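You operate a simulated robot arm through the tools that you are given. There is no shell and no other tool. Be economical: measure what you need, move in short steps, check, and stop when the job is done.

Carry out the task below with a simulated robot arm. There is one attempt and no reset: what you move stays moved.

Task
Put the tub labelled "3" from the top of the bench marked tubs on top of the taped carton and the tub that says "2" on top of the cloth pack with the yellow label. Take the green tub and leave it on top of the carton with the white label. The order is free.

The check looks at the end state, three seconds after you hand in, the way a careful person would. Anything else that was tipped, shoved, dropped, spilled or broken makes it a failure. Flat cloth is picked up by pressing the open fingertips on it (5 to 10 N) and closing them slowly along it; thin cloth reads only 2 to 8 mm in the jaws.

Robot
A 7-joint arm with a two-finger parallel gripper, fixed in place. Base frame: the origin is at the foot of the arm, x ahead of it, y to its left, z up; the work surface is at about z = 0. Readings come in m, rad, newtons and seconds.
With the tool pointing down near the work surface it reaches from about 0.22 to 0.58 m from the base axis. Its first joint turns from -1.152 to 1.152 rad. Payload 2.5 kg.
The TCP is the grasp point between the finger pads, 0.023 m short of the fingertips. In the tool frame z runs along the fingers and y along their closing line. Largest opening 0.094 m; finger width 0.038, thickness 0.01; the body of the gripper, 0.054 by 0.096 m, starts 0.039 m behind the TCP.
Orientation is that of the tool frame in the base frame, as [roll, pitch, yaw] about the fixed x, y, z axes, in that order (R = Rz(yaw) Ry(pitch) Rx(roll)). With the fingers straight down and closing along the base's y, the tool's x points along the base's -x, its y along +y and its z along -z.

Tools
- The arm moves only by the tool send_rows. Its argument "series" is a list that holds one entry, the list of rows, each a list of 7 numbers: the shift along the tool's x, y, z in m, then the turn, a rotation vector about the tool's x, y, z in rad, then the finger opening in m, from 0 to 0.094. In form: [[[tx, ty, tz, rx, ry, rz, fingers], ...]]. A call has 1 to 8 rows; each row is the pose to reach, as a shift and turn from the pose commanded when the call began, along the tool's axes at that moment. Rows are played at 5 a second. More than 0.05 m and 0.15 rad between two rows, or a gripper value outside its range, and nothing of the call is played. Where a pose cannot be reached the arm comes as near as it can. A force on the tool above 40 N (or 10 N above the force at the start of the call, whichever is more), or a blocked arm, ends the call early, and 0.2 s more pass. The fingers move at their own pace (about 0.108 m/s each) and stop on an object; they squeeze with about 36 N. The grip force told is the motor's: it shows also when the fingers shut on nothing. Time passes only in rows, and 0.2 s behind the last, so rows that repeat a pose let the fingers close. It gives the time, the measured TCP pose, the force on the tool (base axes), the opening and the grip force at its end, in the units of the frame above (readings bear some noise), with the torque about the TCP (base axes, N m) and any sound that the robot's microphone picked up, and new pictures: "views" is both (left out), scene, wrist or none.
- Cameras (640 x 400 px; columns grow to the right, rows downward): "scene" is fixed at [0.1311, -0.4143, 0.5492]; the picture's right is [0.74, -0.68, 0.00], its down [-0.35, -0.39, -0.85] and it looks along [0.58, 0.63, -0.52] (base axes); focal length 272 px, centre (320, 200). "wrist" rides on the gripper at [0.086, 0.016, -0.074] in the tool frame; the picture's right is [-0.18, 0.98, 0.00], its down [-0.58, -0.11, -0.81] and it looks along [-0.79, -0.15, 0.59] (tool axes); focal length 243 px, centre (320, 200).
- probe_pixels(camera, pixels): for up to 12 pixels [column, row] of the newest picture of that camera ("zoom" is the newest enlarged one), the place [x, y, z] in the base frame of the surface seen there, good to about 0.002 m. No time passes.
- zoom(camera, box): a new picture of the part [left, top, right, bottom] of that camera's present view, enlarged. No time passes.
- sign_off(): hands the job in; it is judged then, once.

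Work in short steps. Measure before you move; look again where a grasp or a placing could have gone wrong, and mend it. You have 80 turns and 200 pictures in all, those below and enlarged ones among them. Open the gripper and draw the arm clear of the work before you hand the job in, unless the task says otherwise; then end with one line.

The tools are called after ">>>" as a command line: name --argument value ..., lists and objects as JSON in quotes. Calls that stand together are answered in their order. send_rows: Moves the arm, as the interface text tells. Its arguments: {"type":"object","properties":{"series":{"type":"array","items":{"type":"array","items":{"type":"array","items":{"type":"number"}}}},"views":{"type":"string","enum":["both","scene","wrist","none"]}},"required":["series"]} The other tools are called the same way: probe_pixels (camera, pixels) gives the place of the surface under pixels of a picture; zoom (camera, box) takes an enlarged picture of a part of a camera's view; sign_off () hands the job in.

At the start:

```text
t: 0.0
tool_pos: [0.275, 0.1607, 0.3619]
orientation: [3.141, -0.001, -3.141]
contact_force: [-0.8, 0.1, 0.2]
wrist_torque: [0.01, -0.01, -0.02]
finger_gap: 0.0937
grip_force: 0.1
```

scene: 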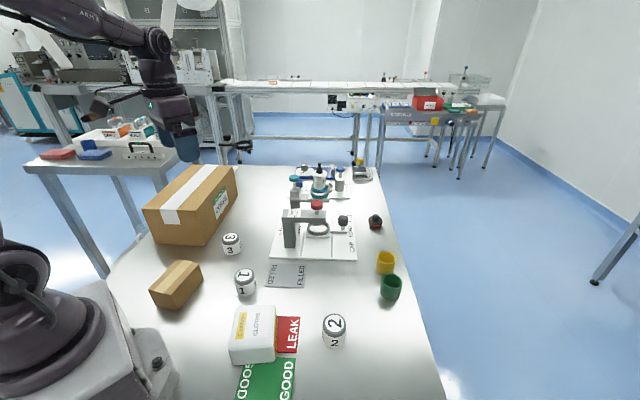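
wrist: 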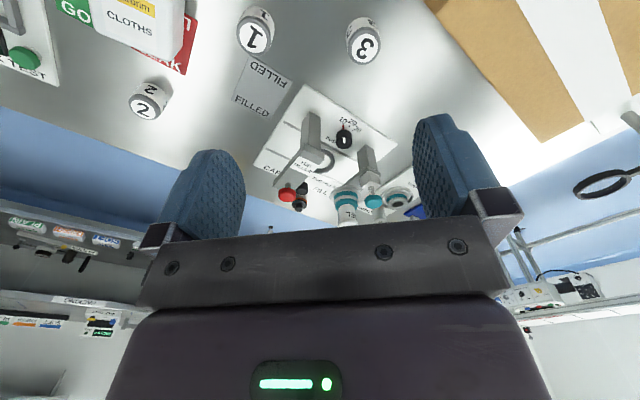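

The scene shows the tubs 1–3, the green and yellow cups, two cartons and a cloth pack. I'll enlarge them to identify each one.

>>> zoom --camera "scene" --box '[130, 150, 290, 320]'

>>> zoom --camera "scene" --box '[200, 220, 440, 400]'

>>> zoom --camera "scene" --box '[260, 150, 420, 270]'

>>> zoom --camera "scene" --box '[10, 90, 210, 210]'

```text
2.35 times, centred on (210, 235) of scene
```

zoom: 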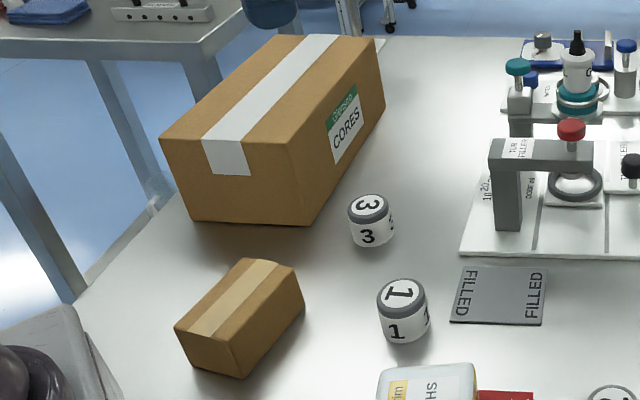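

```text
2.22 times, centred on (320, 310) of scene
```

zoom: 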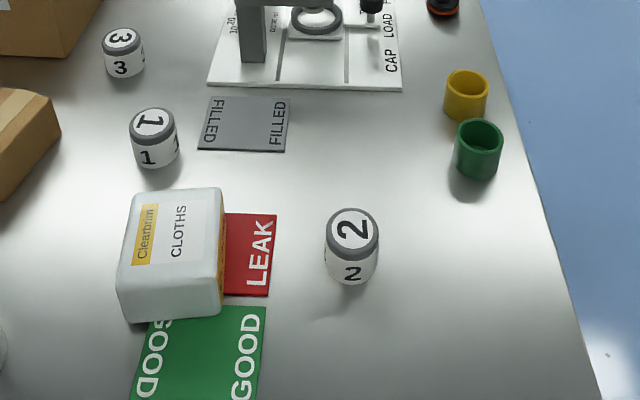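

```text
3.33 times, centred on (340, 210) of scene
```

zoom: 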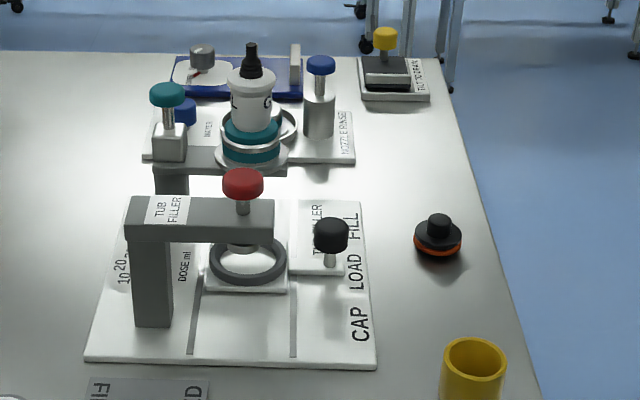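

```text
3.20 times, centred on (110, 150) of scene
```

zoom: 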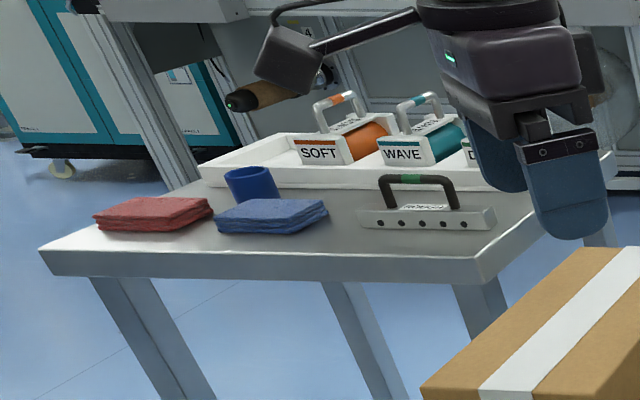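

The small carton has only tape; the large one has the white label "CORES". I'll check the green round thing at wrist (20,58) and measure the objects.

>>> zoom --camera "wrist" --box '[0, 0, 200, 125]'

>>> probe_pixels --camera "scene" --pixels '[[231, 238], [230, 251], [334, 323], [334, 343], [391, 279], [391, 294], [386, 256], [246, 276], [182, 272], [156, 288], [172, 297], [193, 264]]'

>>> probe_pixels --camera "scene" --pixels '[[144, 207], [188, 212], [235, 168], [196, 166], [186, 195], [210, 185], [255, 335], [238, 310], [274, 312], [272, 348], [233, 350], [250, 315]]'

```text
3.20 times, centred on (100, 62) of wrist
```

zoom: 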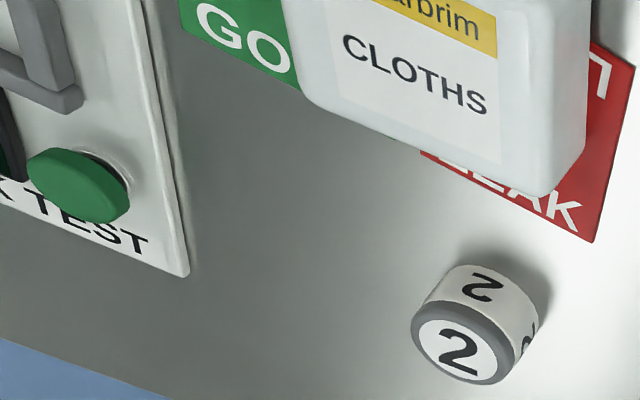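

```text
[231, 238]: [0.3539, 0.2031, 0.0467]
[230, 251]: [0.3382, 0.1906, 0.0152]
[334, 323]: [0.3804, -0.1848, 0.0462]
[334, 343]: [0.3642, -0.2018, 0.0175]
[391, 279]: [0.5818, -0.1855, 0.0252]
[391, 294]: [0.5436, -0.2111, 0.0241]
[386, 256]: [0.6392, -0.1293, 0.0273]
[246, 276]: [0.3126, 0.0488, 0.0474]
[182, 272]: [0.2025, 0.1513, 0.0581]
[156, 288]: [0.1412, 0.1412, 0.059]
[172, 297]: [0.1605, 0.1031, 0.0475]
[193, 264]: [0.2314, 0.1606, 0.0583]
```

```text
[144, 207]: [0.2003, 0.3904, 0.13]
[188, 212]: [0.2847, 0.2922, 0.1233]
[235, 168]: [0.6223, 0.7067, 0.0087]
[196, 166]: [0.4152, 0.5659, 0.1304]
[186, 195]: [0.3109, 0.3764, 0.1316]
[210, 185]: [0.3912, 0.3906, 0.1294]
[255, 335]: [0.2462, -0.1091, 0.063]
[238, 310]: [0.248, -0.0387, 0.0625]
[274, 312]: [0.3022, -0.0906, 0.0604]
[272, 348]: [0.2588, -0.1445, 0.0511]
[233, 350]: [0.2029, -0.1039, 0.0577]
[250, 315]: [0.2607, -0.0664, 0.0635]
```

The green thing in the wrist view is only a tester's button, so the green tub is the open green cup near (391,287). I'll enlarge the tubs to get accurate centres.

>>> zoom --camera "scene" --box '[360, 240, 424, 310]'

>>> zoom --camera "scene" --box '[208, 222, 258, 262]'

```text
5.71 times, centred on (392, 275) of scene
```

zoom: 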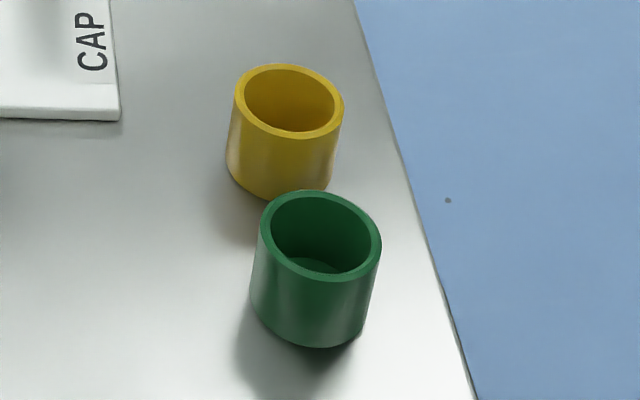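

```text
10.00 times, centred on (233, 242) of scene
```

zoom: 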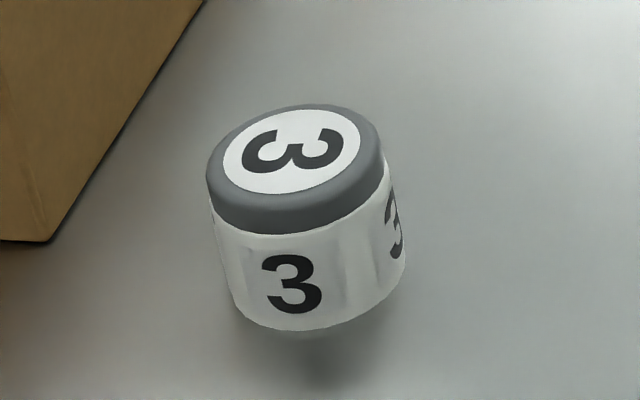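

Tub 3 is clear in the enlarged view; I'll probe its lid edges, the carton corner beside it, and the green cup's rim.

>>> probe_pixels --camera "zoom" --pixels '[[290, 148], [215, 180], [375, 150], [300, 108], [280, 212], [300, 320], [45, 235], [150, 70]]'

>>> probe_pixels --camera "scene" --pixels '[[382, 281], [401, 283], [392, 274], [391, 288], [383, 293], [399, 294], [391, 299], [391, 286], [387, 271], [322, 318], [346, 321], [334, 315]]'

```text
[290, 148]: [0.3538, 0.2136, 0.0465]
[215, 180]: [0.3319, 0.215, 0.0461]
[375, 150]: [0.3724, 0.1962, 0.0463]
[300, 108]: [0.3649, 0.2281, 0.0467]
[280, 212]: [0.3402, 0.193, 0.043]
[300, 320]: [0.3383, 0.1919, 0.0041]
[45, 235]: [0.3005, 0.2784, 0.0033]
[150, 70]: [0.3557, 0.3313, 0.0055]
```

```text
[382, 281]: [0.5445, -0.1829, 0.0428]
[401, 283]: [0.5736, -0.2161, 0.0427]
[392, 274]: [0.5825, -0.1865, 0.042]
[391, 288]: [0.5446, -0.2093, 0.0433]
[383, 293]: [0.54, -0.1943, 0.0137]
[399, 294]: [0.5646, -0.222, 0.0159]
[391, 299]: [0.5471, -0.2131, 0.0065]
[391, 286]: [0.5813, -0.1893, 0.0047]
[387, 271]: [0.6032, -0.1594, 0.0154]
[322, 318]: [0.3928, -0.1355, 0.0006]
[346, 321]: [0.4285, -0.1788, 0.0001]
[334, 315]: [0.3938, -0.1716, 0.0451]
```

Tub 3 centre is about (0.353, 0.210), green cup about (0.562, -0.199). Next I'll get outlines of the small carton top and tub 2.

>>> zoom --camera "scene" --box '[136, 250, 216, 320]'

>>> probe_pixels --camera "zoom" --pixels '[[115, 305], [275, 365], [530, 140], [400, 85], [200, 270], [460, 180], [280, 240], [120, 320], [310, 95], [340, 220]]'

>>> zoom --camera "scene" --box '[309, 303, 359, 353]'

```text
5.71 times, centred on (176, 285) of scene
```

zoom: 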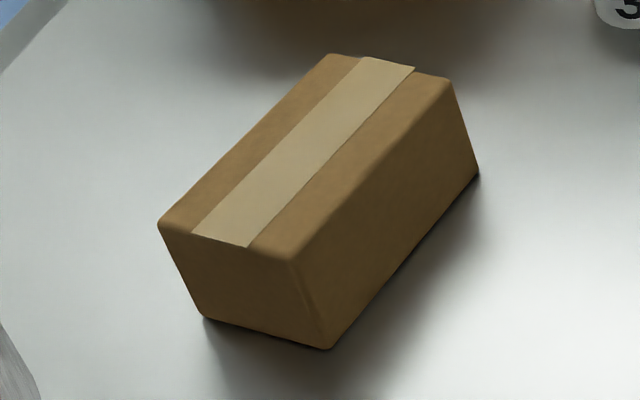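

```text
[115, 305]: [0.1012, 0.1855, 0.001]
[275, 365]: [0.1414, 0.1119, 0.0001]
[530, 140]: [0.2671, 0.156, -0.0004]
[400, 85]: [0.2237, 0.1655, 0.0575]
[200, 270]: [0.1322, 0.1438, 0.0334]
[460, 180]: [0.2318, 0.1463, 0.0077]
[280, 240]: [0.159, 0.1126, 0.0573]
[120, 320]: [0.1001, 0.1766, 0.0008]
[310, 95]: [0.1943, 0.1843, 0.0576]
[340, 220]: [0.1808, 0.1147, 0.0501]
```

```text
8.00 times, centred on (334, 328) of scene
```

zoom: 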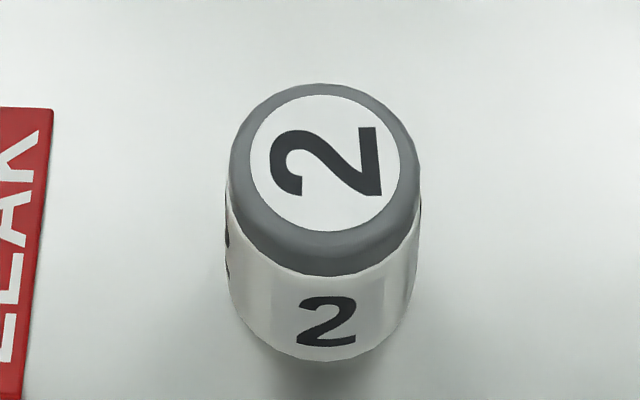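

The small carton's top runs roughly (0.133,0.146)–(0.233,0.155) with centre near (0.184,0.150), z 0.058. Probing tub 2's lid now.

>>> probe_pixels --camera "zoom" --pixels '[[325, 165], [240, 180], [412, 180], [325, 90], [320, 255], [325, 350]]'

>>> send_rows --series '[[[-0.04, 0.025, 0.04, 0, 0, 0, 0.085], [-0.078, 0.049, 0.08, 0, 0, 0, 0.085], [-0.078, 0.049, 0.129, 0, 0, 0, 0.085], [-0.078, 0.049, 0.179, 0, 0, 0, 0.085], [-0.078, 0.049, 0.229, 0, 0, 0, 0.085], [-0.078, 0.049, 0.262, 0, 0, 0, 0.085]]]'

```text
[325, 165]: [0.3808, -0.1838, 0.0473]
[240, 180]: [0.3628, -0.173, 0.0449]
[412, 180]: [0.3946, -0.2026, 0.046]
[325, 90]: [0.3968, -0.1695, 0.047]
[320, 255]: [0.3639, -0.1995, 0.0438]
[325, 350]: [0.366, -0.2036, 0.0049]
```

```text
refused: row 1 steps farther than a row can; nothing moved
```

The step was too long, so I'll use smaller ones. Moving above tub 3 at (0.353, 0.210), z about 0.10.

>>> send_rows --series '[[[-0.03, 0.019, 0.03, 0, 0, 0, 0.085], [-0.06, 0.038, 0.06, 0, 0, 0, 0.085], [-0.078, 0.049, 0.1, 0, 0, 0, 0.085], [-0.078, 0.049, 0.148, 0, 0, 0, 0.085], [-0.078, 0.049, 0.196, 0, 0, 0, 0.085], [-0.078, 0.049, 0.244, 0, 0, 0, 0.085], [-0.078, 0.049, 0.262, 0, 0, 0, 0.085]]]'

```text
t: 1.6
tool_pos: [0.3526, 0.2093, 0.0985]
orientation: [-3.141, 0.001, 3.141]
contact_force: [0.2, -0.1, 0.5]
wrist_torque: [0.04, 0.01, 0.0]
finger_gap: 0.0851
grip_force: 0.1
```

scene: 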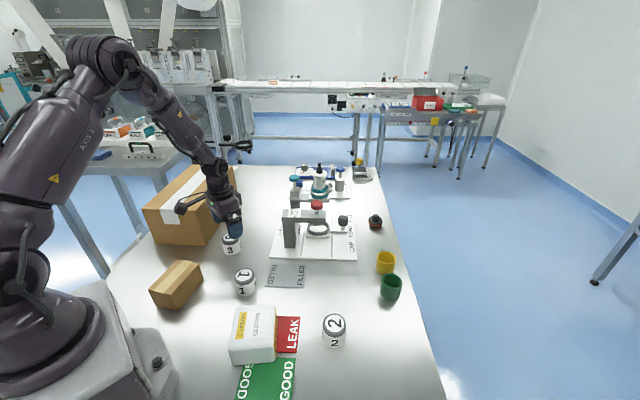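
wrist: 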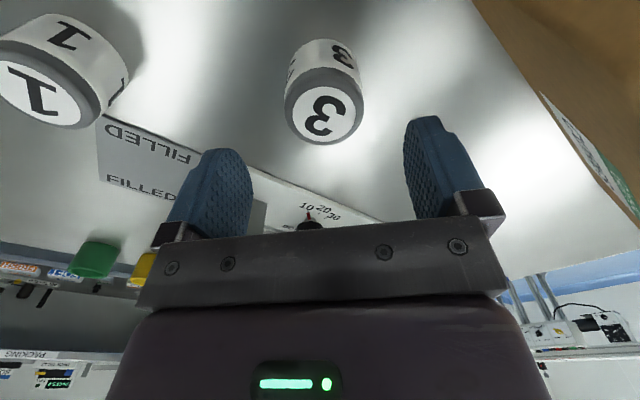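

Tub 3 is centred between the fingers. I'll descend to z≈0.029 and close.

>>> send_rows --series '[[[0, 0.001, 0.03, 0, 0, 0, 0.085], [0, 0.001, 0.06, 0, 0, 0, 0.085], [0, 0.001, 0.07, 0, 0, 0, 0.085], [0, 0.001, 0.07, 0, 0, 0, 0.04], [0, 0.001, 0.07, 0, 0, 0, 0.03], [0, 0.001, 0.07, 0, 0, 0, 0.03]]]'

```text
t: 3.0
tool_pos: [0.353, 0.2109, 0.0297]
orientation: [-3.141, 0.0, 3.141]
contact_force: [0.0, -0.6, 0.2]
wrist_torque: [0.0, 0.02, -0.01]
finger_gap: 0.0485
grip_force: 35.8
```

scene: 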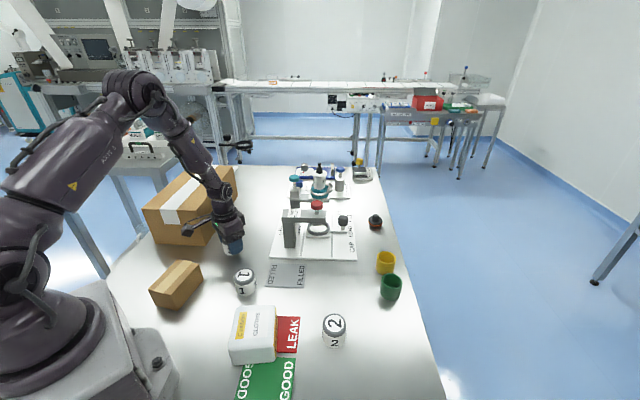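
wrist: 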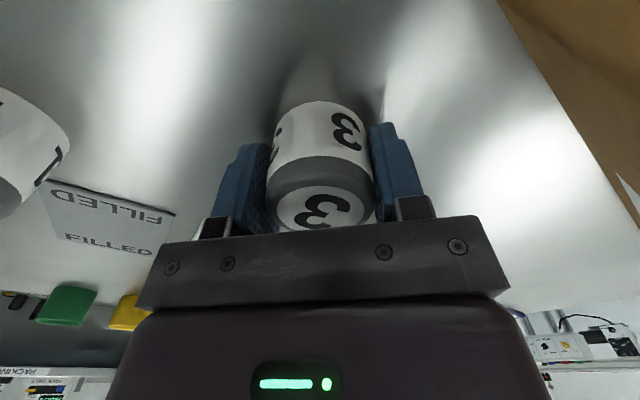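

Tub 3 is gripped (gap 0.0485, 36 N). Lifting and carrying it toward the small carton.

>>> send_rows --series '[[[0, 0, -0.04, 0, 0, 0, 0.03], [0, 0, -0.08, 0, 0, 0, 0.03], [0.0, 0, -0.12, 0, 0, 0, 0.03], [0.04, -0.015, -0.12, 0, 0, 0, 0.03], [0.08, -0.03, -0.12, 0, 0, 0, 0.03], [0.12, -0.045, -0.12, 0, 0, 0, 0.03], [0.162, -0.058, -0.12, 0, 0, 0, 0.03]]]'

```text
t: 4.6
tool_pos: [0.1906, 0.1516, 0.1498]
orientation: [3.141, 0.0, -3.14]
contact_force: [0.4, 0.9, 0.0]
wrist_torque: [0.01, 0.02, -0.02]
finger_gap: 0.03
grip_force: 0.1
```

scene: 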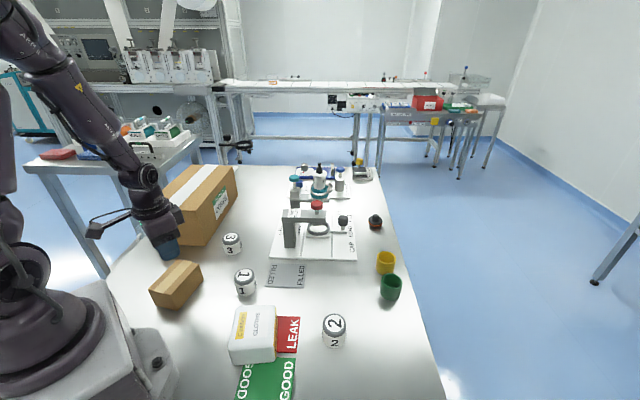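
wrist: 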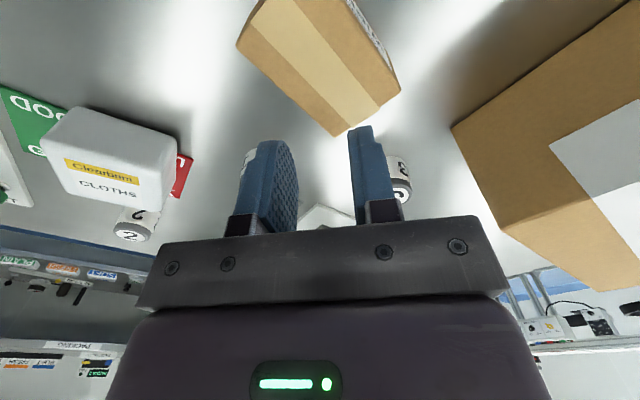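

The fingers read 0.030 with no force, and tub 3 is still at about (231,243): it slipped out. I'll check how it stands.

>>> zoom --camera "scene" --box '[208, 222, 258, 262]'

>>> probe_pixels --camera "zoom" --pixels '[[290, 148], [215, 180], [375, 150], [300, 108], [280, 212], [300, 320], [230, 240], [230, 290], [390, 250], [400, 270], [300, 240], [300, 280]]'

```text
10.00 times, centred on (233, 242) of scene
```

zoom: 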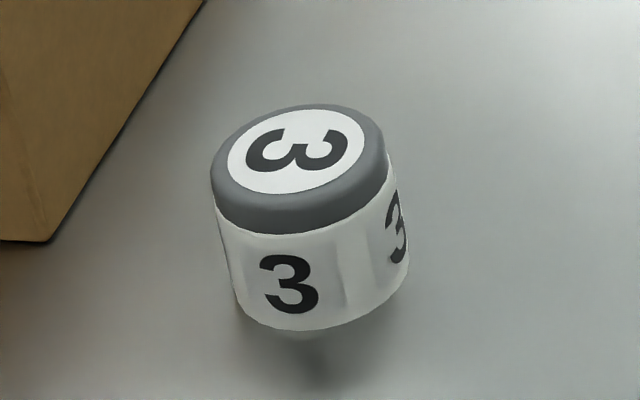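

```text
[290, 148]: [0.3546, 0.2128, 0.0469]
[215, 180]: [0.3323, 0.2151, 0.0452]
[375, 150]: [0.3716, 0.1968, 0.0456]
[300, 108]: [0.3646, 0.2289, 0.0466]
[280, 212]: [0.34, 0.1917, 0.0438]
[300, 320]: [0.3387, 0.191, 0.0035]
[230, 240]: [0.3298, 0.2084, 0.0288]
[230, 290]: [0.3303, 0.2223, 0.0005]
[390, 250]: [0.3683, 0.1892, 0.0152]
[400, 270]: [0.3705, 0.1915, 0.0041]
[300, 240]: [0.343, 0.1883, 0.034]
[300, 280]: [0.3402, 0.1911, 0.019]
```

Tub 3 still stands upright in its place (centre ≈ (0.353, 0.211)), so the grip slid straight off it. I'll go back, grip lower with the fingers fully commanded shut, and lift slowly.

>>> send_rows --series '[[[-0.04, 0.015, 0, 0, 0, 0, 0.085], [-0.08, 0.03, 0, 0, 0, 0, 0.085], [-0.12, 0.045, 0, 0, 0, 0, 0.085], [-0.162, 0.059, 0, 0, 0, 0, 0.085], [-0.163, 0.059, 0.045, 0, 0, 0, 0.085], [-0.163, 0.059, 0.09, 0, 0, 0, 0.085], [-0.163, 0.059, 0.115, 0, 0, 0, 0.085], [-0.163, 0.059, 0.125, 0, 0, 0, 0.085]]]' --views "none"

>>> send_rows --series '[[[0, 0, 0, 0, 0, 0, 0.05], [0, 0, 0, 0, 0, 0, 0.0], [0, 0, 0, 0, 0, 0, 0.0], [0, 0, 0, 0, 0, 0, 0.0], [0, 0, 0, 0, 0, 0, 0.0]]]' --views "none"

>>> send_rows --series '[[[0, 0, -0.002, 0, 0, 0, 0.0], [0, 0, -0.005, 0, 0, 0, 0.0], [0, 0, -0.008, 0, 0, 0, 0.0]]]' --views "wrist"

```text
t: 6.4
tool_pos: [0.3536, 0.2112, 0.0242]
orientation: [3.14, 0.0, -3.141]
contact_force: [-0.4, -0.6, -0.6]
wrist_torque: [0.01, 0.02, 0.01]
finger_gap: 0.085
grip_force: 0.0
```

```text
t: 7.6
tool_pos: [0.3526, 0.2112, 0.0249]
orientation: [-3.141, 0.001, -3.141]
contact_force: [0.2, 0.3, -0.6]
wrist_torque: [0.02, -0.01, 0.0]
finger_gap: 0.0477
grip_force: 35.9
```

```text
t: 8.4
tool_pos: [0.3537, 0.2116, 0.0331]
orientation: [-3.141, -0.001, -3.14]
contact_force: [-0.1, 0.5, -0.4]
wrist_torque: [0.01, 0.01, 0.02]
finger_gap: 0.048
grip_force: 36.1
```

wrist: 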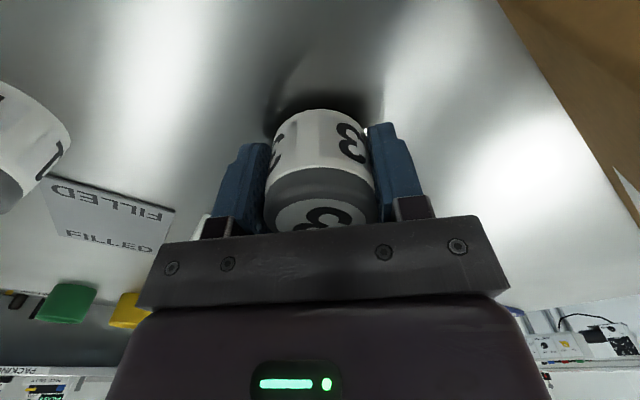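

The grip holds 36 N and the shadow seems to have parted from the tub's foot. Lifting a little further and looking.

>>> send_rows --series '[[[0, 0, -0.005, 0, 0, 0, 0.0], [0, 0, -0.01, 0, 0, 0, 0.0], [0, 0, -0.016, 0, 0, 0, 0.0], [0, 0, -0.022, 0, 0, 0, 0.0]]]'

>>> zoom --camera "scene" --box '[190, 190, 280, 270]'

```text
t: 9.4
tool_pos: [0.3525, 0.2127, 0.0544]
orientation: [-3.141, 0.0, -3.141]
contact_force: [0.5, -0.6, -0.2]
wrist_torque: [-0.01, 0.0, -0.01]
finger_gap: 0.0478
grip_force: 36.2
```

scene: 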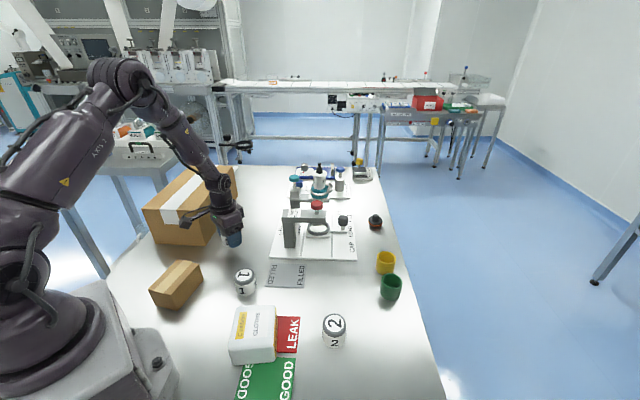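
wrist: 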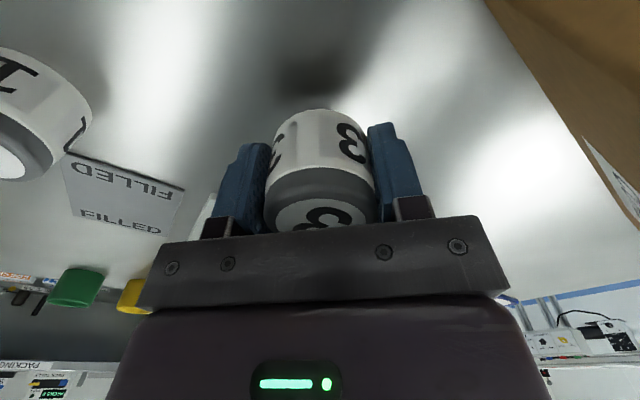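

```text
5.00 times, centred on (235, 230) of scene
```

zoom: 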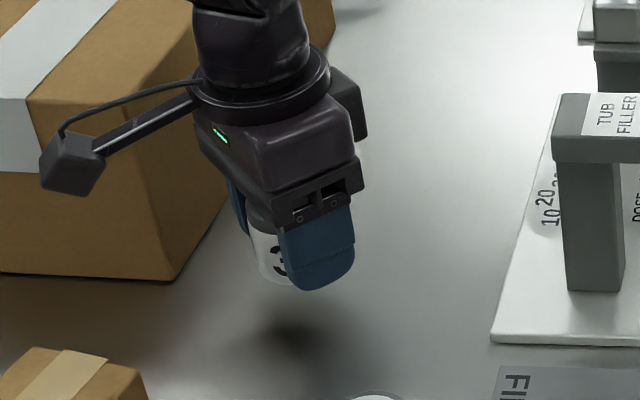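

The tub hangs clear of the bench. Raising and carrying gently in smaller rows.

>>> send_rows --series '[[[0, 0, -0.015, 0, 0, 0, 0.0], [0, 0, -0.03, 0, 0, 0, 0.0], [0, 0, -0.045, 0, 0, 0, 0.0], [0, 0, -0.06, 0, 0, 0, 0.0], [0, 0, -0.075, 0, 0, 0, 0.0], [0.01, -0.004, -0.08, 0, 0, 0, 0.0], [0.025, -0.009, -0.08, 0, 0, 0, 0.0], [0.045, -0.016, -0.08, 0, 0, 0, 0.0]]]' --views "none"

>>> send_rows --series '[[[0.02, -0.007, 0, 0, 0, 0, 0.0], [0.04, -0.014, 0, 0, 0, 0, 0.0], [0.06, -0.021, 0, 0, 0, 0, 0.0], [0.08, -0.028, 0, 0, 0, 0, 0.0], [0.095, -0.034, 0, 0, 0, 0, 0.0], [0.105, -0.038, 0, 0, 0, 0, 0.0]]]'

```text
t: 11.2
tool_pos: [0.3085, 0.1926, 0.1351]
orientation: [3.141, 0.0, -3.141]
contact_force: [-0.7, 0.4, -0.6]
wrist_torque: [-0.02, 0.01, 0.02]
finger_gap: 0.0481
grip_force: 36.3
```

```text
t: 12.6
tool_pos: [0.2034, 0.1559, 0.1349]
orientation: [3.14, 0.0, -3.141]
contact_force: [0.4, 0.6, -0.2]
wrist_torque: [0.02, 0.0, -0.01]
finger_gap: 0.0475
grip_force: 36.3
```

scene: 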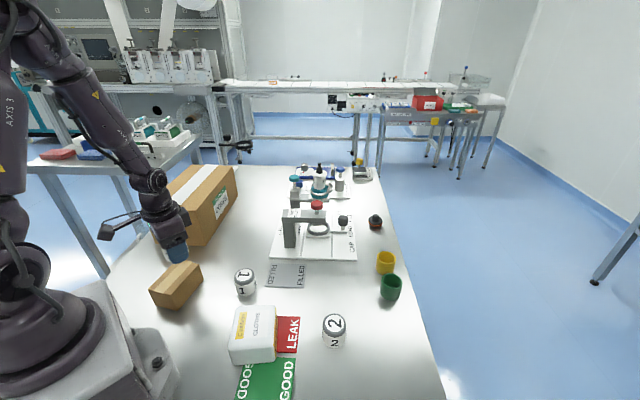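
wrist: 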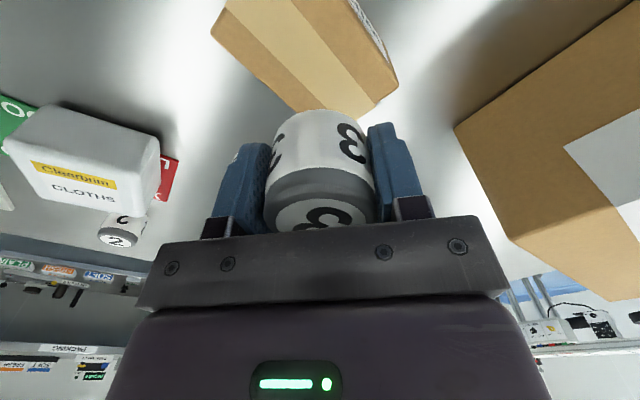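

Still held. I'll probe the carton top's edges in the wrist view to fix the centre line.

>>> probe_pixels --camera "wrist" --pixels '[[213, 30], [228, 8], [390, 88], [340, 5], [300, 10], [255, 10], [255, 55], [375, 60], [340, 60], [290, 60], [365, 75], [392, 65]]'

```text
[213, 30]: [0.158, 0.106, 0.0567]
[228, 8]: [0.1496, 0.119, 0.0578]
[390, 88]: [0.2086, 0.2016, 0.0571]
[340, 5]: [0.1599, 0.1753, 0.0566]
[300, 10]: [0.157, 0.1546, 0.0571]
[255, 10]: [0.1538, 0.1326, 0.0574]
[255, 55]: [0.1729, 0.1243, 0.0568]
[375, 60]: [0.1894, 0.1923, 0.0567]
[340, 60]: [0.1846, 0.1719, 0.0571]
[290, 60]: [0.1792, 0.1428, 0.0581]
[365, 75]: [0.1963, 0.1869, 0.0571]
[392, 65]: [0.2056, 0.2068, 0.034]
```

Carton top centre comes out at about (0.183, 0.154), z 0.057. I'll set the tub at (0.187, 0.157), lowering to about z 0.083.

>>> send_rows --series '[[[0.008, 0.0005, 0, 0, 0, 0, 0.0], [0.016, 0.001, 0, 0, 0, 0, 0.0], [0.016, 0.001, 0.015, 0, 0, 0, 0.0], [0.016, 0.001, 0.03, 0, 0, 0, 0.0], [0.016, 0.001, 0.042, 0, 0, 0, 0.0], [0.016, 0.001, 0.049, 0, 0, 0, 0.0], [0.016, 0.001, 0.0515, 0, 0, 0, 0.0]]]'

>>> zoom --camera "scene" --box '[130, 220, 230, 310]'

```text
t: 14.2
tool_pos: [0.1875, 0.159, 0.0824]
orientation: [-3.141, -0.002, -3.14]
contact_force: [-0.1, 0.1, -0.3]
wrist_torque: [0.03, 0.01, -0.02]
finger_gap: 0.0477
grip_force: 36.1
```

scene: 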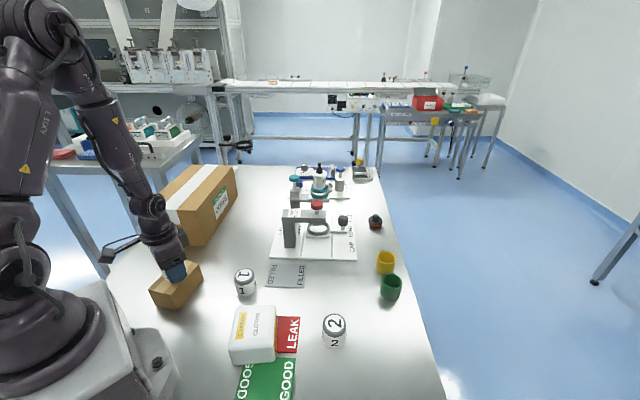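
wrist: 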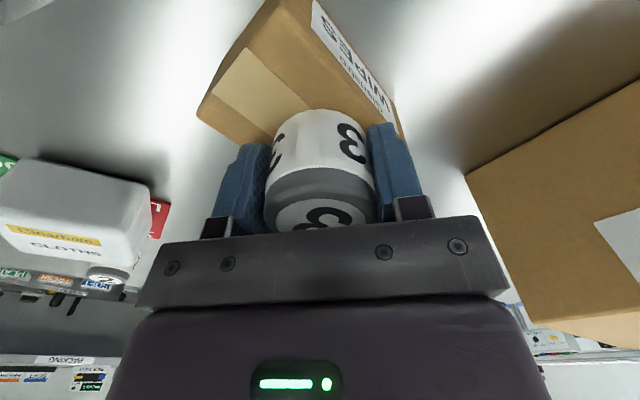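

```text
4.44 times, centred on (180, 265) of scene
```

zoom: 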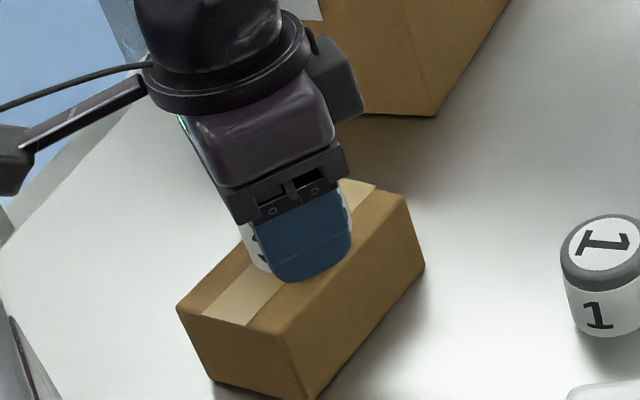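

The small carton turns out to carry a label on its far side at wrist (350,60). That matters for which carton is which, so I'll read it before releasing.

>>> zoom --camera "wrist" --box '[280, 0, 420, 130]'

>>> zoom --camera "scene" --box '[180, 160, 250, 250]'

```text
3.08 times, centred on (350, 65) of wrist
```

zoom: 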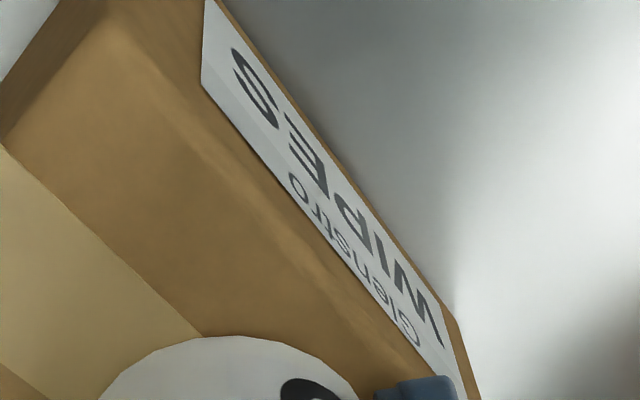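

```text
4.44 times, centred on (215, 205) of scene
```

zoom: 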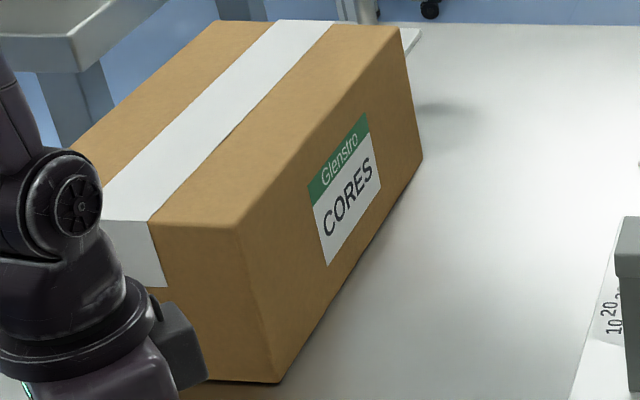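

The WIPES label is all white, while the CORES label has a green header, just as the cloth pack's "yellow" label is named after its header. So the white-label carton is the small one, and the taped carton is the large one with the white tape. I'll raise tub 3 again and carry it to the large carton.

>>> send_rows --series '[[[0, 0, -0.005, 0, 0, 0, 0.0], [0, 0, -0.02, 0, 0, 0, 0.0], [0, 0, -0.04, 0, 0, 0, 0.0], [0, 0, -0.06, 0, 0, 0, 0.0], [0, 0, -0.08, 0, 0, 0, 0.0], [0, 0, -0.1, 0, 0, 0, 0.0], [0, 0, -0.12, 0, 0, 0, 0.0], [0, 0, -0.13, 0, 0, 0, 0.0]]]' --views "none"

>>> send_rows --series '[[[-0.01, 0.017, 0, 0, 0, 0, 0.0], [-0.025, 0.042, 0, 0, 0, 0, 0.0], [-0.04, 0.067, 0, 0, 0, 0, 0.0], [-0.055, 0.092, 0, 0, 0, 0, 0.0], [-0.07, 0.117, 0, 0, 0, 0, 0.0], [-0.085, 0.142, 0, 0, 0, 0, 0.0], [-0.1, 0.168, 0, 0, 0, 0, 0.0], [-0.11, 0.184, 0, 0, 0, 0, 0.0]]]'

```text
t: 16.0
tool_pos: [0.1876, 0.1588, 0.2133]
orientation: [3.141, 0.0, -3.139]
contact_force: [1.3, 0.1, 0.1]
wrist_torque: [0.01, 0.0, 0.01]
finger_gap: 0.0477
grip_force: 35.6
```

```text
t: 17.8
tool_pos: [0.2968, 0.3423, 0.213]
orientation: [-3.139, -0.001, -3.14]
contact_force: [-0.9, -0.8, -0.8]
wrist_torque: [0.01, -0.01, -0.01]
finger_gap: 0.0479
grip_force: 35.8
```

scene: 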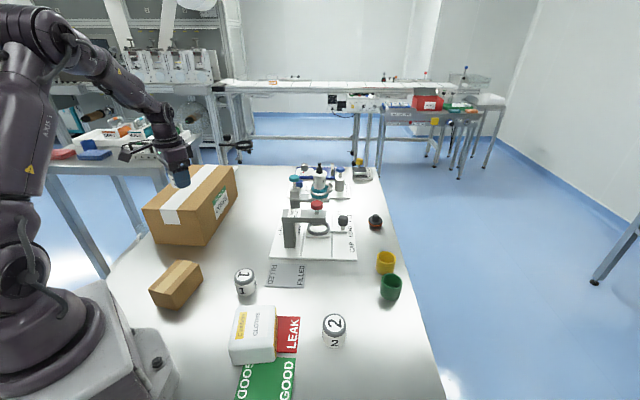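
wrist: 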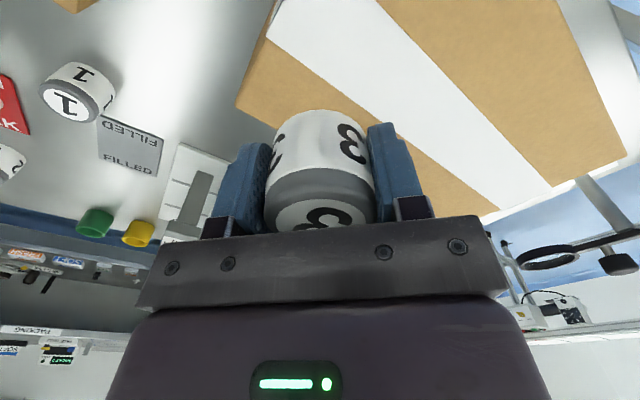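

Tub 3 is still held. Moving in over the tape to (0.318, 0.385) and lowering toward z≈0.157.

>>> send_rows --series '[[[-0.01, 0.02, 0, 0, 0, 0, 0.0], [-0.021, 0.043, 0, 0, 0, 0, 0.0], [-0.021, 0.043, 0.02, 0, 0, 0, 0.0], [-0.021, 0.043, 0.038, 0, 0, 0, 0.0], [-0.021, 0.043, 0.048, 0, 0, 0, 0.0], [-0.021, 0.043, 0.053, 0, 0, 0, 0.0], [-0.021, 0.043, 0.0555, 0, 0, 0, 0.0]]]'

>>> zoom --camera "scene" --box '[130, 130, 250, 250]'

```text
t: 19.4
tool_pos: [0.318, 0.3866, 0.1574]
orientation: [-3.141, 0.0, -3.141]
contact_force: [-0.9, -0.1, 0.3]
wrist_torque: [0.0, -0.01, -0.01]
finger_gap: 0.0478
grip_force: 36.8
```

scene: 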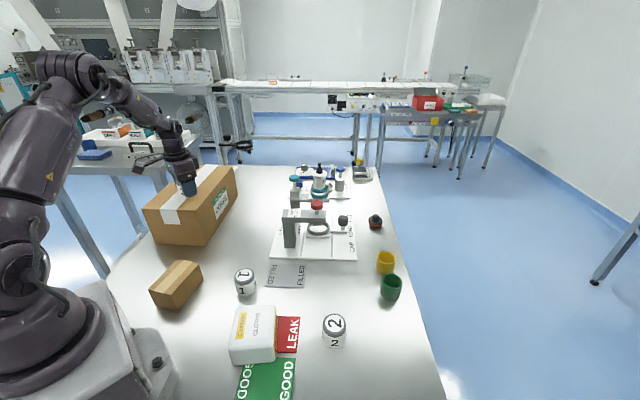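
wrist: 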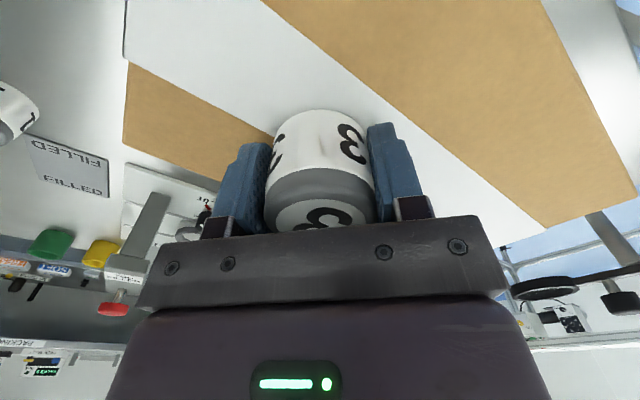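

```text
3.33 times, centred on (190, 190) of scene
```

zoom: 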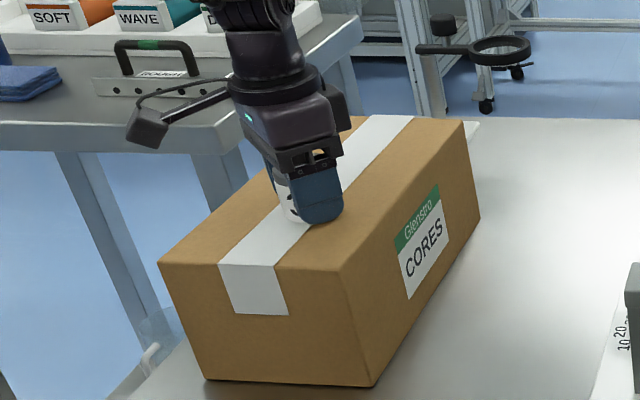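

Positioned over the tape. I'll lower another 2 mm to touch, then open partly.

>>> send_rows --series '[[[0, 0, 0.001, 0, 0, 0, 0.0], [0, 0, 0.0018, 0, 0, 0, 0.0], [0, 0, 0.0018, 0, 0, 0, 0.0]]]' --views "none"

>>> send_rows --series '[[[0, 0, 0, 0, 0, 0, 0.052], [0, 0, 0, 0, 0, 0, 0.06], [0, 0, 0, 0, 0, 0, 0.08]]]'

```text
t: 20.2
tool_pos: [0.3183, 0.3849, 0.1562]
orientation: [-3.141, 0.001, -3.14]
contact_force: [-0.2, 0.8, -0.5]
wrist_torque: [0.01, 0.01, 0.03]
finger_gap: 0.0478
grip_force: 36.4
```

```text
t: 21.0
tool_pos: [0.3174, 0.3862, 0.1547]
orientation: [3.141, 0.0, -3.141]
contact_force: [0.6, 0.0, 0.8]
wrist_torque: [0.01, 0.01, 0.02]
finger_gap: 0.0798
grip_force: 0.1
```

scene: 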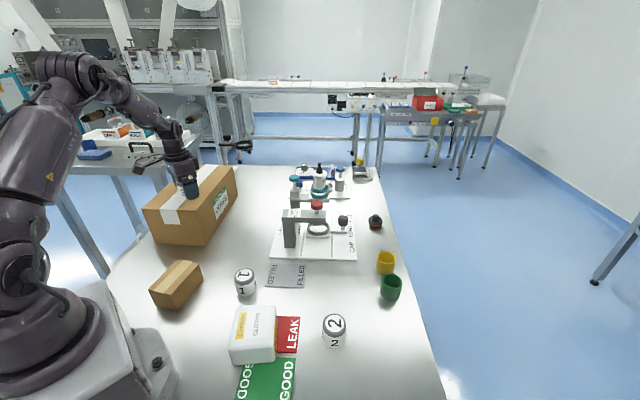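
wrist: 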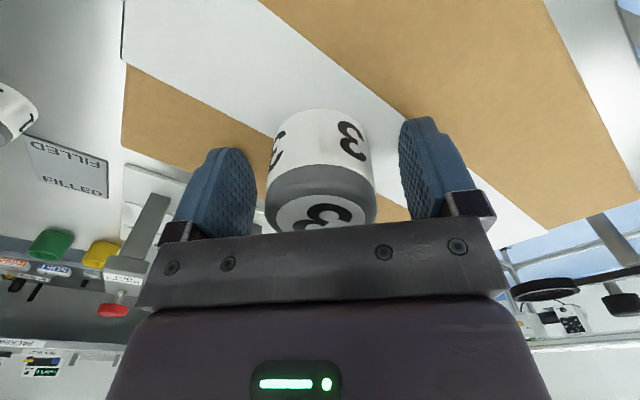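

Tub 3 stands free on the taped carton. Going up, then across at height toward tub 2 at (0.380, -0.186).

>>> send_rows --series '[[[0, 0, -0.03, 0, 0, 0, 0.085], [0, 0, -0.07, 0, 0, 0, 0.085], [0, 0, -0.1, 0, 0, 0, 0.085], [-0.005, -0.045, -0.1, 0, 0, 0, 0.085], [-0.01, -0.09, -0.1, 0, 0, 0, 0.085], [-0.015, -0.135, -0.1, 0, 0, 0, 0.085], [-0.02, -0.18, -0.1, 0, 0, 0, 0.085], [-0.025, -0.225, -0.1, 0, 0, 0, 0.085]]]' --views "scene"

>>> send_rows --series '[[[-0.005, -0.045, 0, 0, 0, 0, 0.085], [-0.01, -0.09, 0, 0, 0, 0, 0.085], [-0.015, -0.135, 0, 0, 0, 0, 0.085], [-0.02, -0.18, 0, 0, 0, 0, 0.085], [-0.025, -0.225, 0, 0, 0, 0, 0.085], [-0.03, -0.27, 0, 0, 0, 0, 0.085], [-0.035, -0.315, 0, 0, 0, 0, 0.085], [-0.037, -0.346, 0.03, 0, 0, 0, 0.085]]]'

```text
t: 22.8
tool_pos: [0.3441, 0.16, 0.2548]
orientation: [3.141, 0.001, -3.14]
contact_force: [0.5, -0.3, -0.2]
wrist_torque: [-0.01, -0.02, 0.0]
finger_gap: 0.085
grip_force: 0.1
```

scene: 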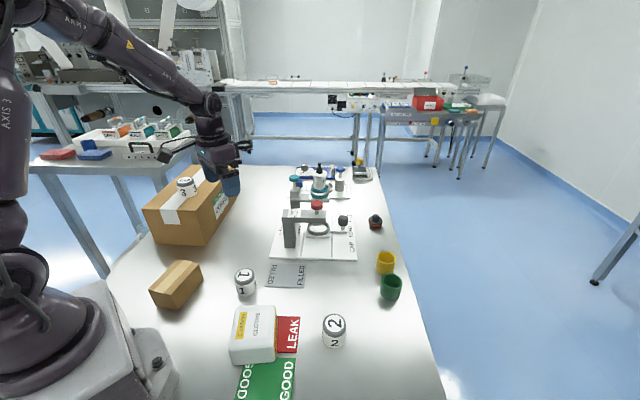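

```text
t: 24.6
tool_pos: [0.3817, -0.1856, 0.2258]
orientation: [-3.141, 0.0, -3.139]
contact_force: [-0.8, 0.2, 0.7]
wrist_torque: [0.01, -0.01, 0.0]
finger_gap: 0.0848
grip_force: 0.1
```

scene: 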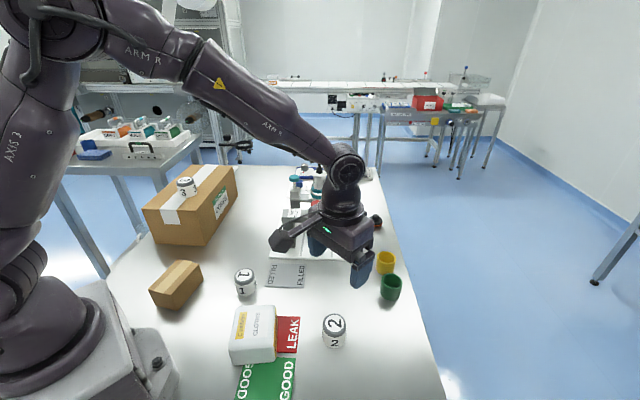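
wrist: 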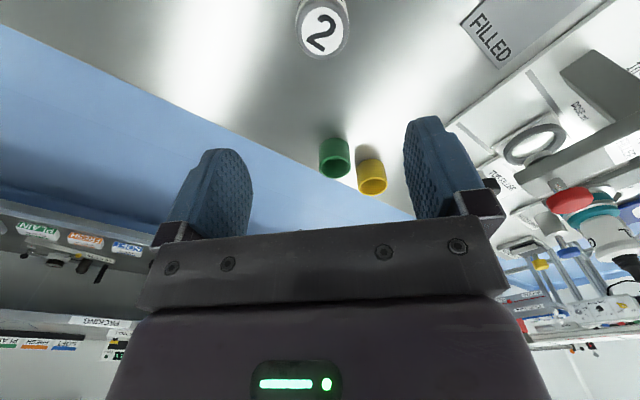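

Tub 2 is straight below. Descending to z≈0.025 and closing.

>>> send_rows --series '[[[0.001, 0, 0.045, 0, 0, 0, 0.085], [0.001, 0, 0.09, 0, 0, 0, 0.085], [0.001, 0, 0.13, 0, 0, 0, 0.085], [0.001, 0, 0.16, 0, 0, 0, 0.085], [0.001, 0, 0.185, 0, 0, 0, 0.085], [0.001, 0, 0.2, 0, 0, 0, 0.085]]]' --views "wrist"

>>> send_rows --series '[[[0, 0, 0, 0, 0, 0, 0.06], [0, 0, 0, 0, 0, 0, 0.0], [0, 0, 0, 0, 0, 0, 0.0], [0, 0, 0, 0, 0, 0, 0.0], [0, 0, -0.003, 0, 0, 0, 0.0], [0, 0, -0.006, 0, 0, 0, 0.0], [0, 0, -0.01, 0, 0, 0, 0.0], [0, 0, -0.015, 0, 0, 0, 0.0]]]' --views "wrist"

```text
t: 26.0
tool_pos: [0.3787, -0.1859, 0.0251]
orientation: [3.14, -0.001, -3.139]
contact_force: [0.2, -0.2, 0.2]
wrist_torque: [0.03, -0.01, 0.0]
finger_gap: 0.0849
grip_force: 0.1
```

wrist: 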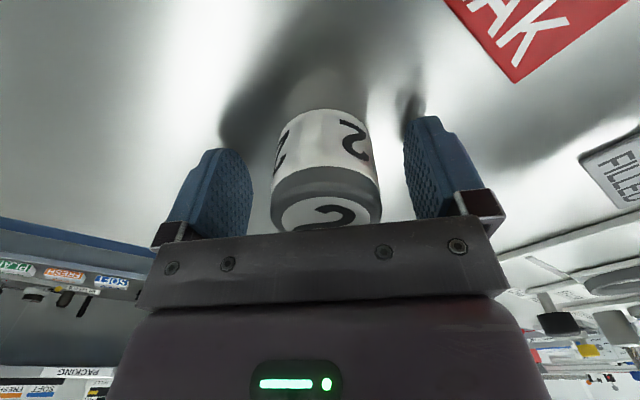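

```text
t: 27.8
tool_pos: [0.3795, -0.1858, 0.0413]
orientation: [-3.141, 0.002, 3.141]
contact_force: [0.8, -0.9, -0.1]
wrist_torque: [0.03, 0.0, 0.01]
finger_gap: 0.0481
grip_force: 35.9
```

wrist: 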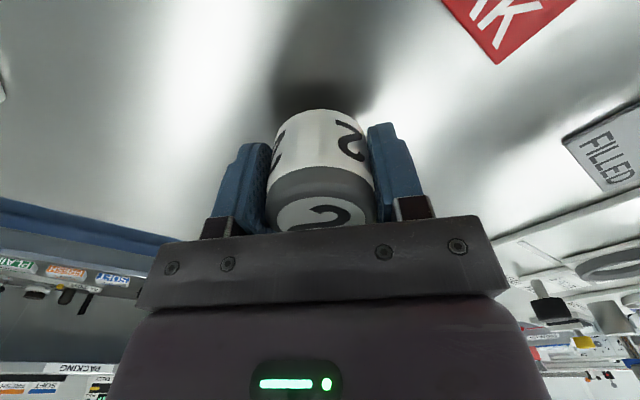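

Tub 2 is lifted. Raising to about 0.13 and carrying it toward the cloth pack at (0.253, -0.093).

>>> send_rows --series '[[[0, 0, -0.015, 0, 0, 0, 0.0], [0, 0, -0.03, 0, 0, 0, 0.0], [0, 0, -0.045, 0, 0, 0, 0.0], [0, 0, -0.06, 0, 0, 0, 0.0], [0, 0, -0.075, 0, 0, 0, 0.0], [0, 0, -0.088, 0, 0, 0, 0.0], [0.01, 0.008, -0.09, 0, 0, 0, 0.0], [0.026, 0.019, -0.09, 0, 0, 0, 0.0]]]' --views "none"

>>> send_rows --series '[[[0.015, 0.011, 0, 0, 0, 0, 0.0], [0.03, 0.022, 0, 0, 0, 0, 0.0], [0.045, 0.033, 0, 0, 0, 0, 0.0], [0.06, 0.045, 0, 0, 0, 0, 0.0], [0.075, 0.056, 0, 0, 0, 0, 0.0], [0.09, 0.067, 0, 0, 0, 0, 0.0], [0.1, 0.074, 0, 0, 0, 0, 0.0]]]'

```text
t: 29.6
tool_pos: [0.3537, -0.1676, 0.1307]
orientation: [3.141, 0.001, -3.141]
contact_force: [-0.4, 0.8, -0.4]
wrist_torque: [-0.02, 0.0, 0.02]
finger_gap: 0.048
grip_force: 36.0
```

```text
t: 31.2
tool_pos: [0.254, -0.0917, 0.1327]
orientation: [-3.142, 0.0, 3.141]
contact_force: [0.1, 0.1, -0.4]
wrist_torque: [0.02, -0.01, 0.0]
finger_gap: 0.0478
grip_force: 35.5
```

scene: 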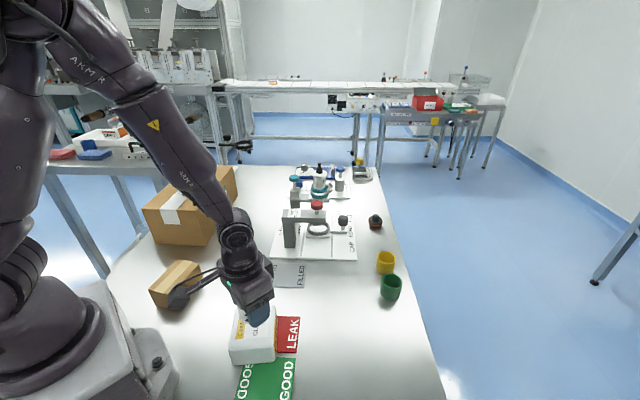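
wrist: 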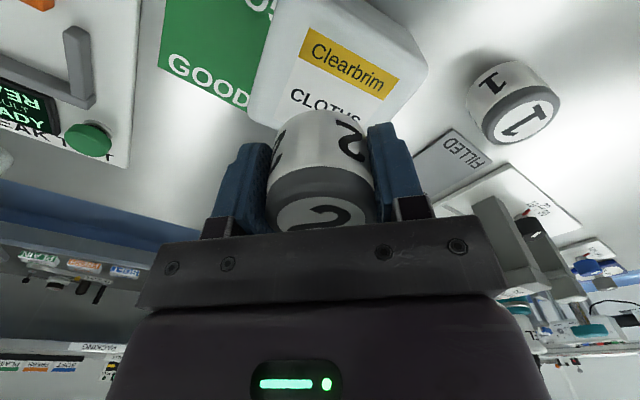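

Over the pack's centre. Lowering to just above its top (0.0635) and then touching down.

>>> send_rows --series '[[[0.001, -0.001, 0.015, 0, 0, 0, 0.0], [0.001, -0.001, 0.028, 0, 0, 0, 0.0], [0.001, -0.001, 0.036, 0, 0, 0, 0.0], [0.001, -0.001, 0.04, 0, 0, 0, 0.0], [0.001, -0.001, 0.042, 0, 0, 0, 0.0], [0.001, -0.001, 0.042, 0, 0, 0, 0.0]]]'

>>> zoom --camera "scene" --box '[210, 270, 310, 370]'

```text
t: 32.6
tool_pos: [0.2534, -0.0947, 0.0891]
orientation: [3.141, 0.0, -3.14]
contact_force: [0.7, 0.0, -1.2]
wrist_torque: [0.0, 0.02, -0.01]
finger_gap: 0.0479
grip_force: 36.0
```

scene: 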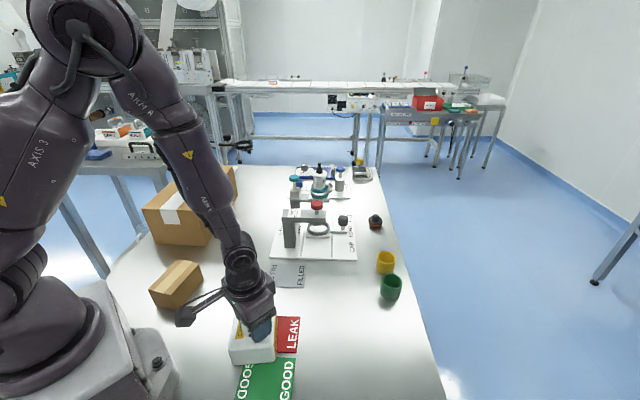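
wrist: 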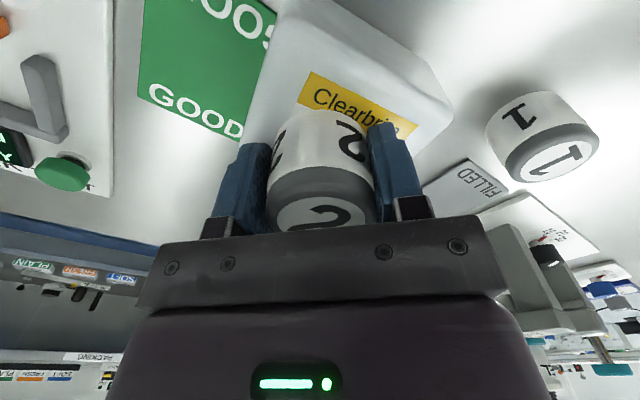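

```text
4.00 times, centred on (260, 320) of scene
```

zoom: 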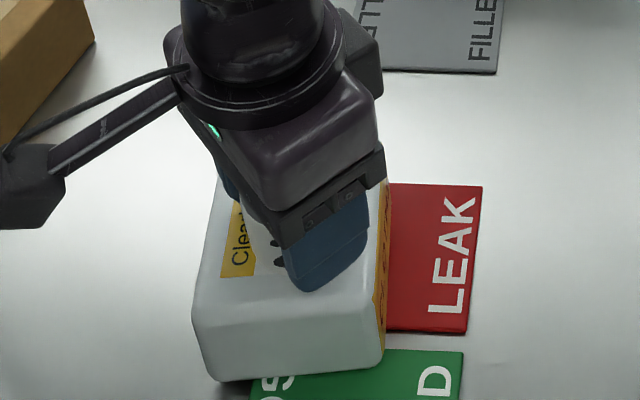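

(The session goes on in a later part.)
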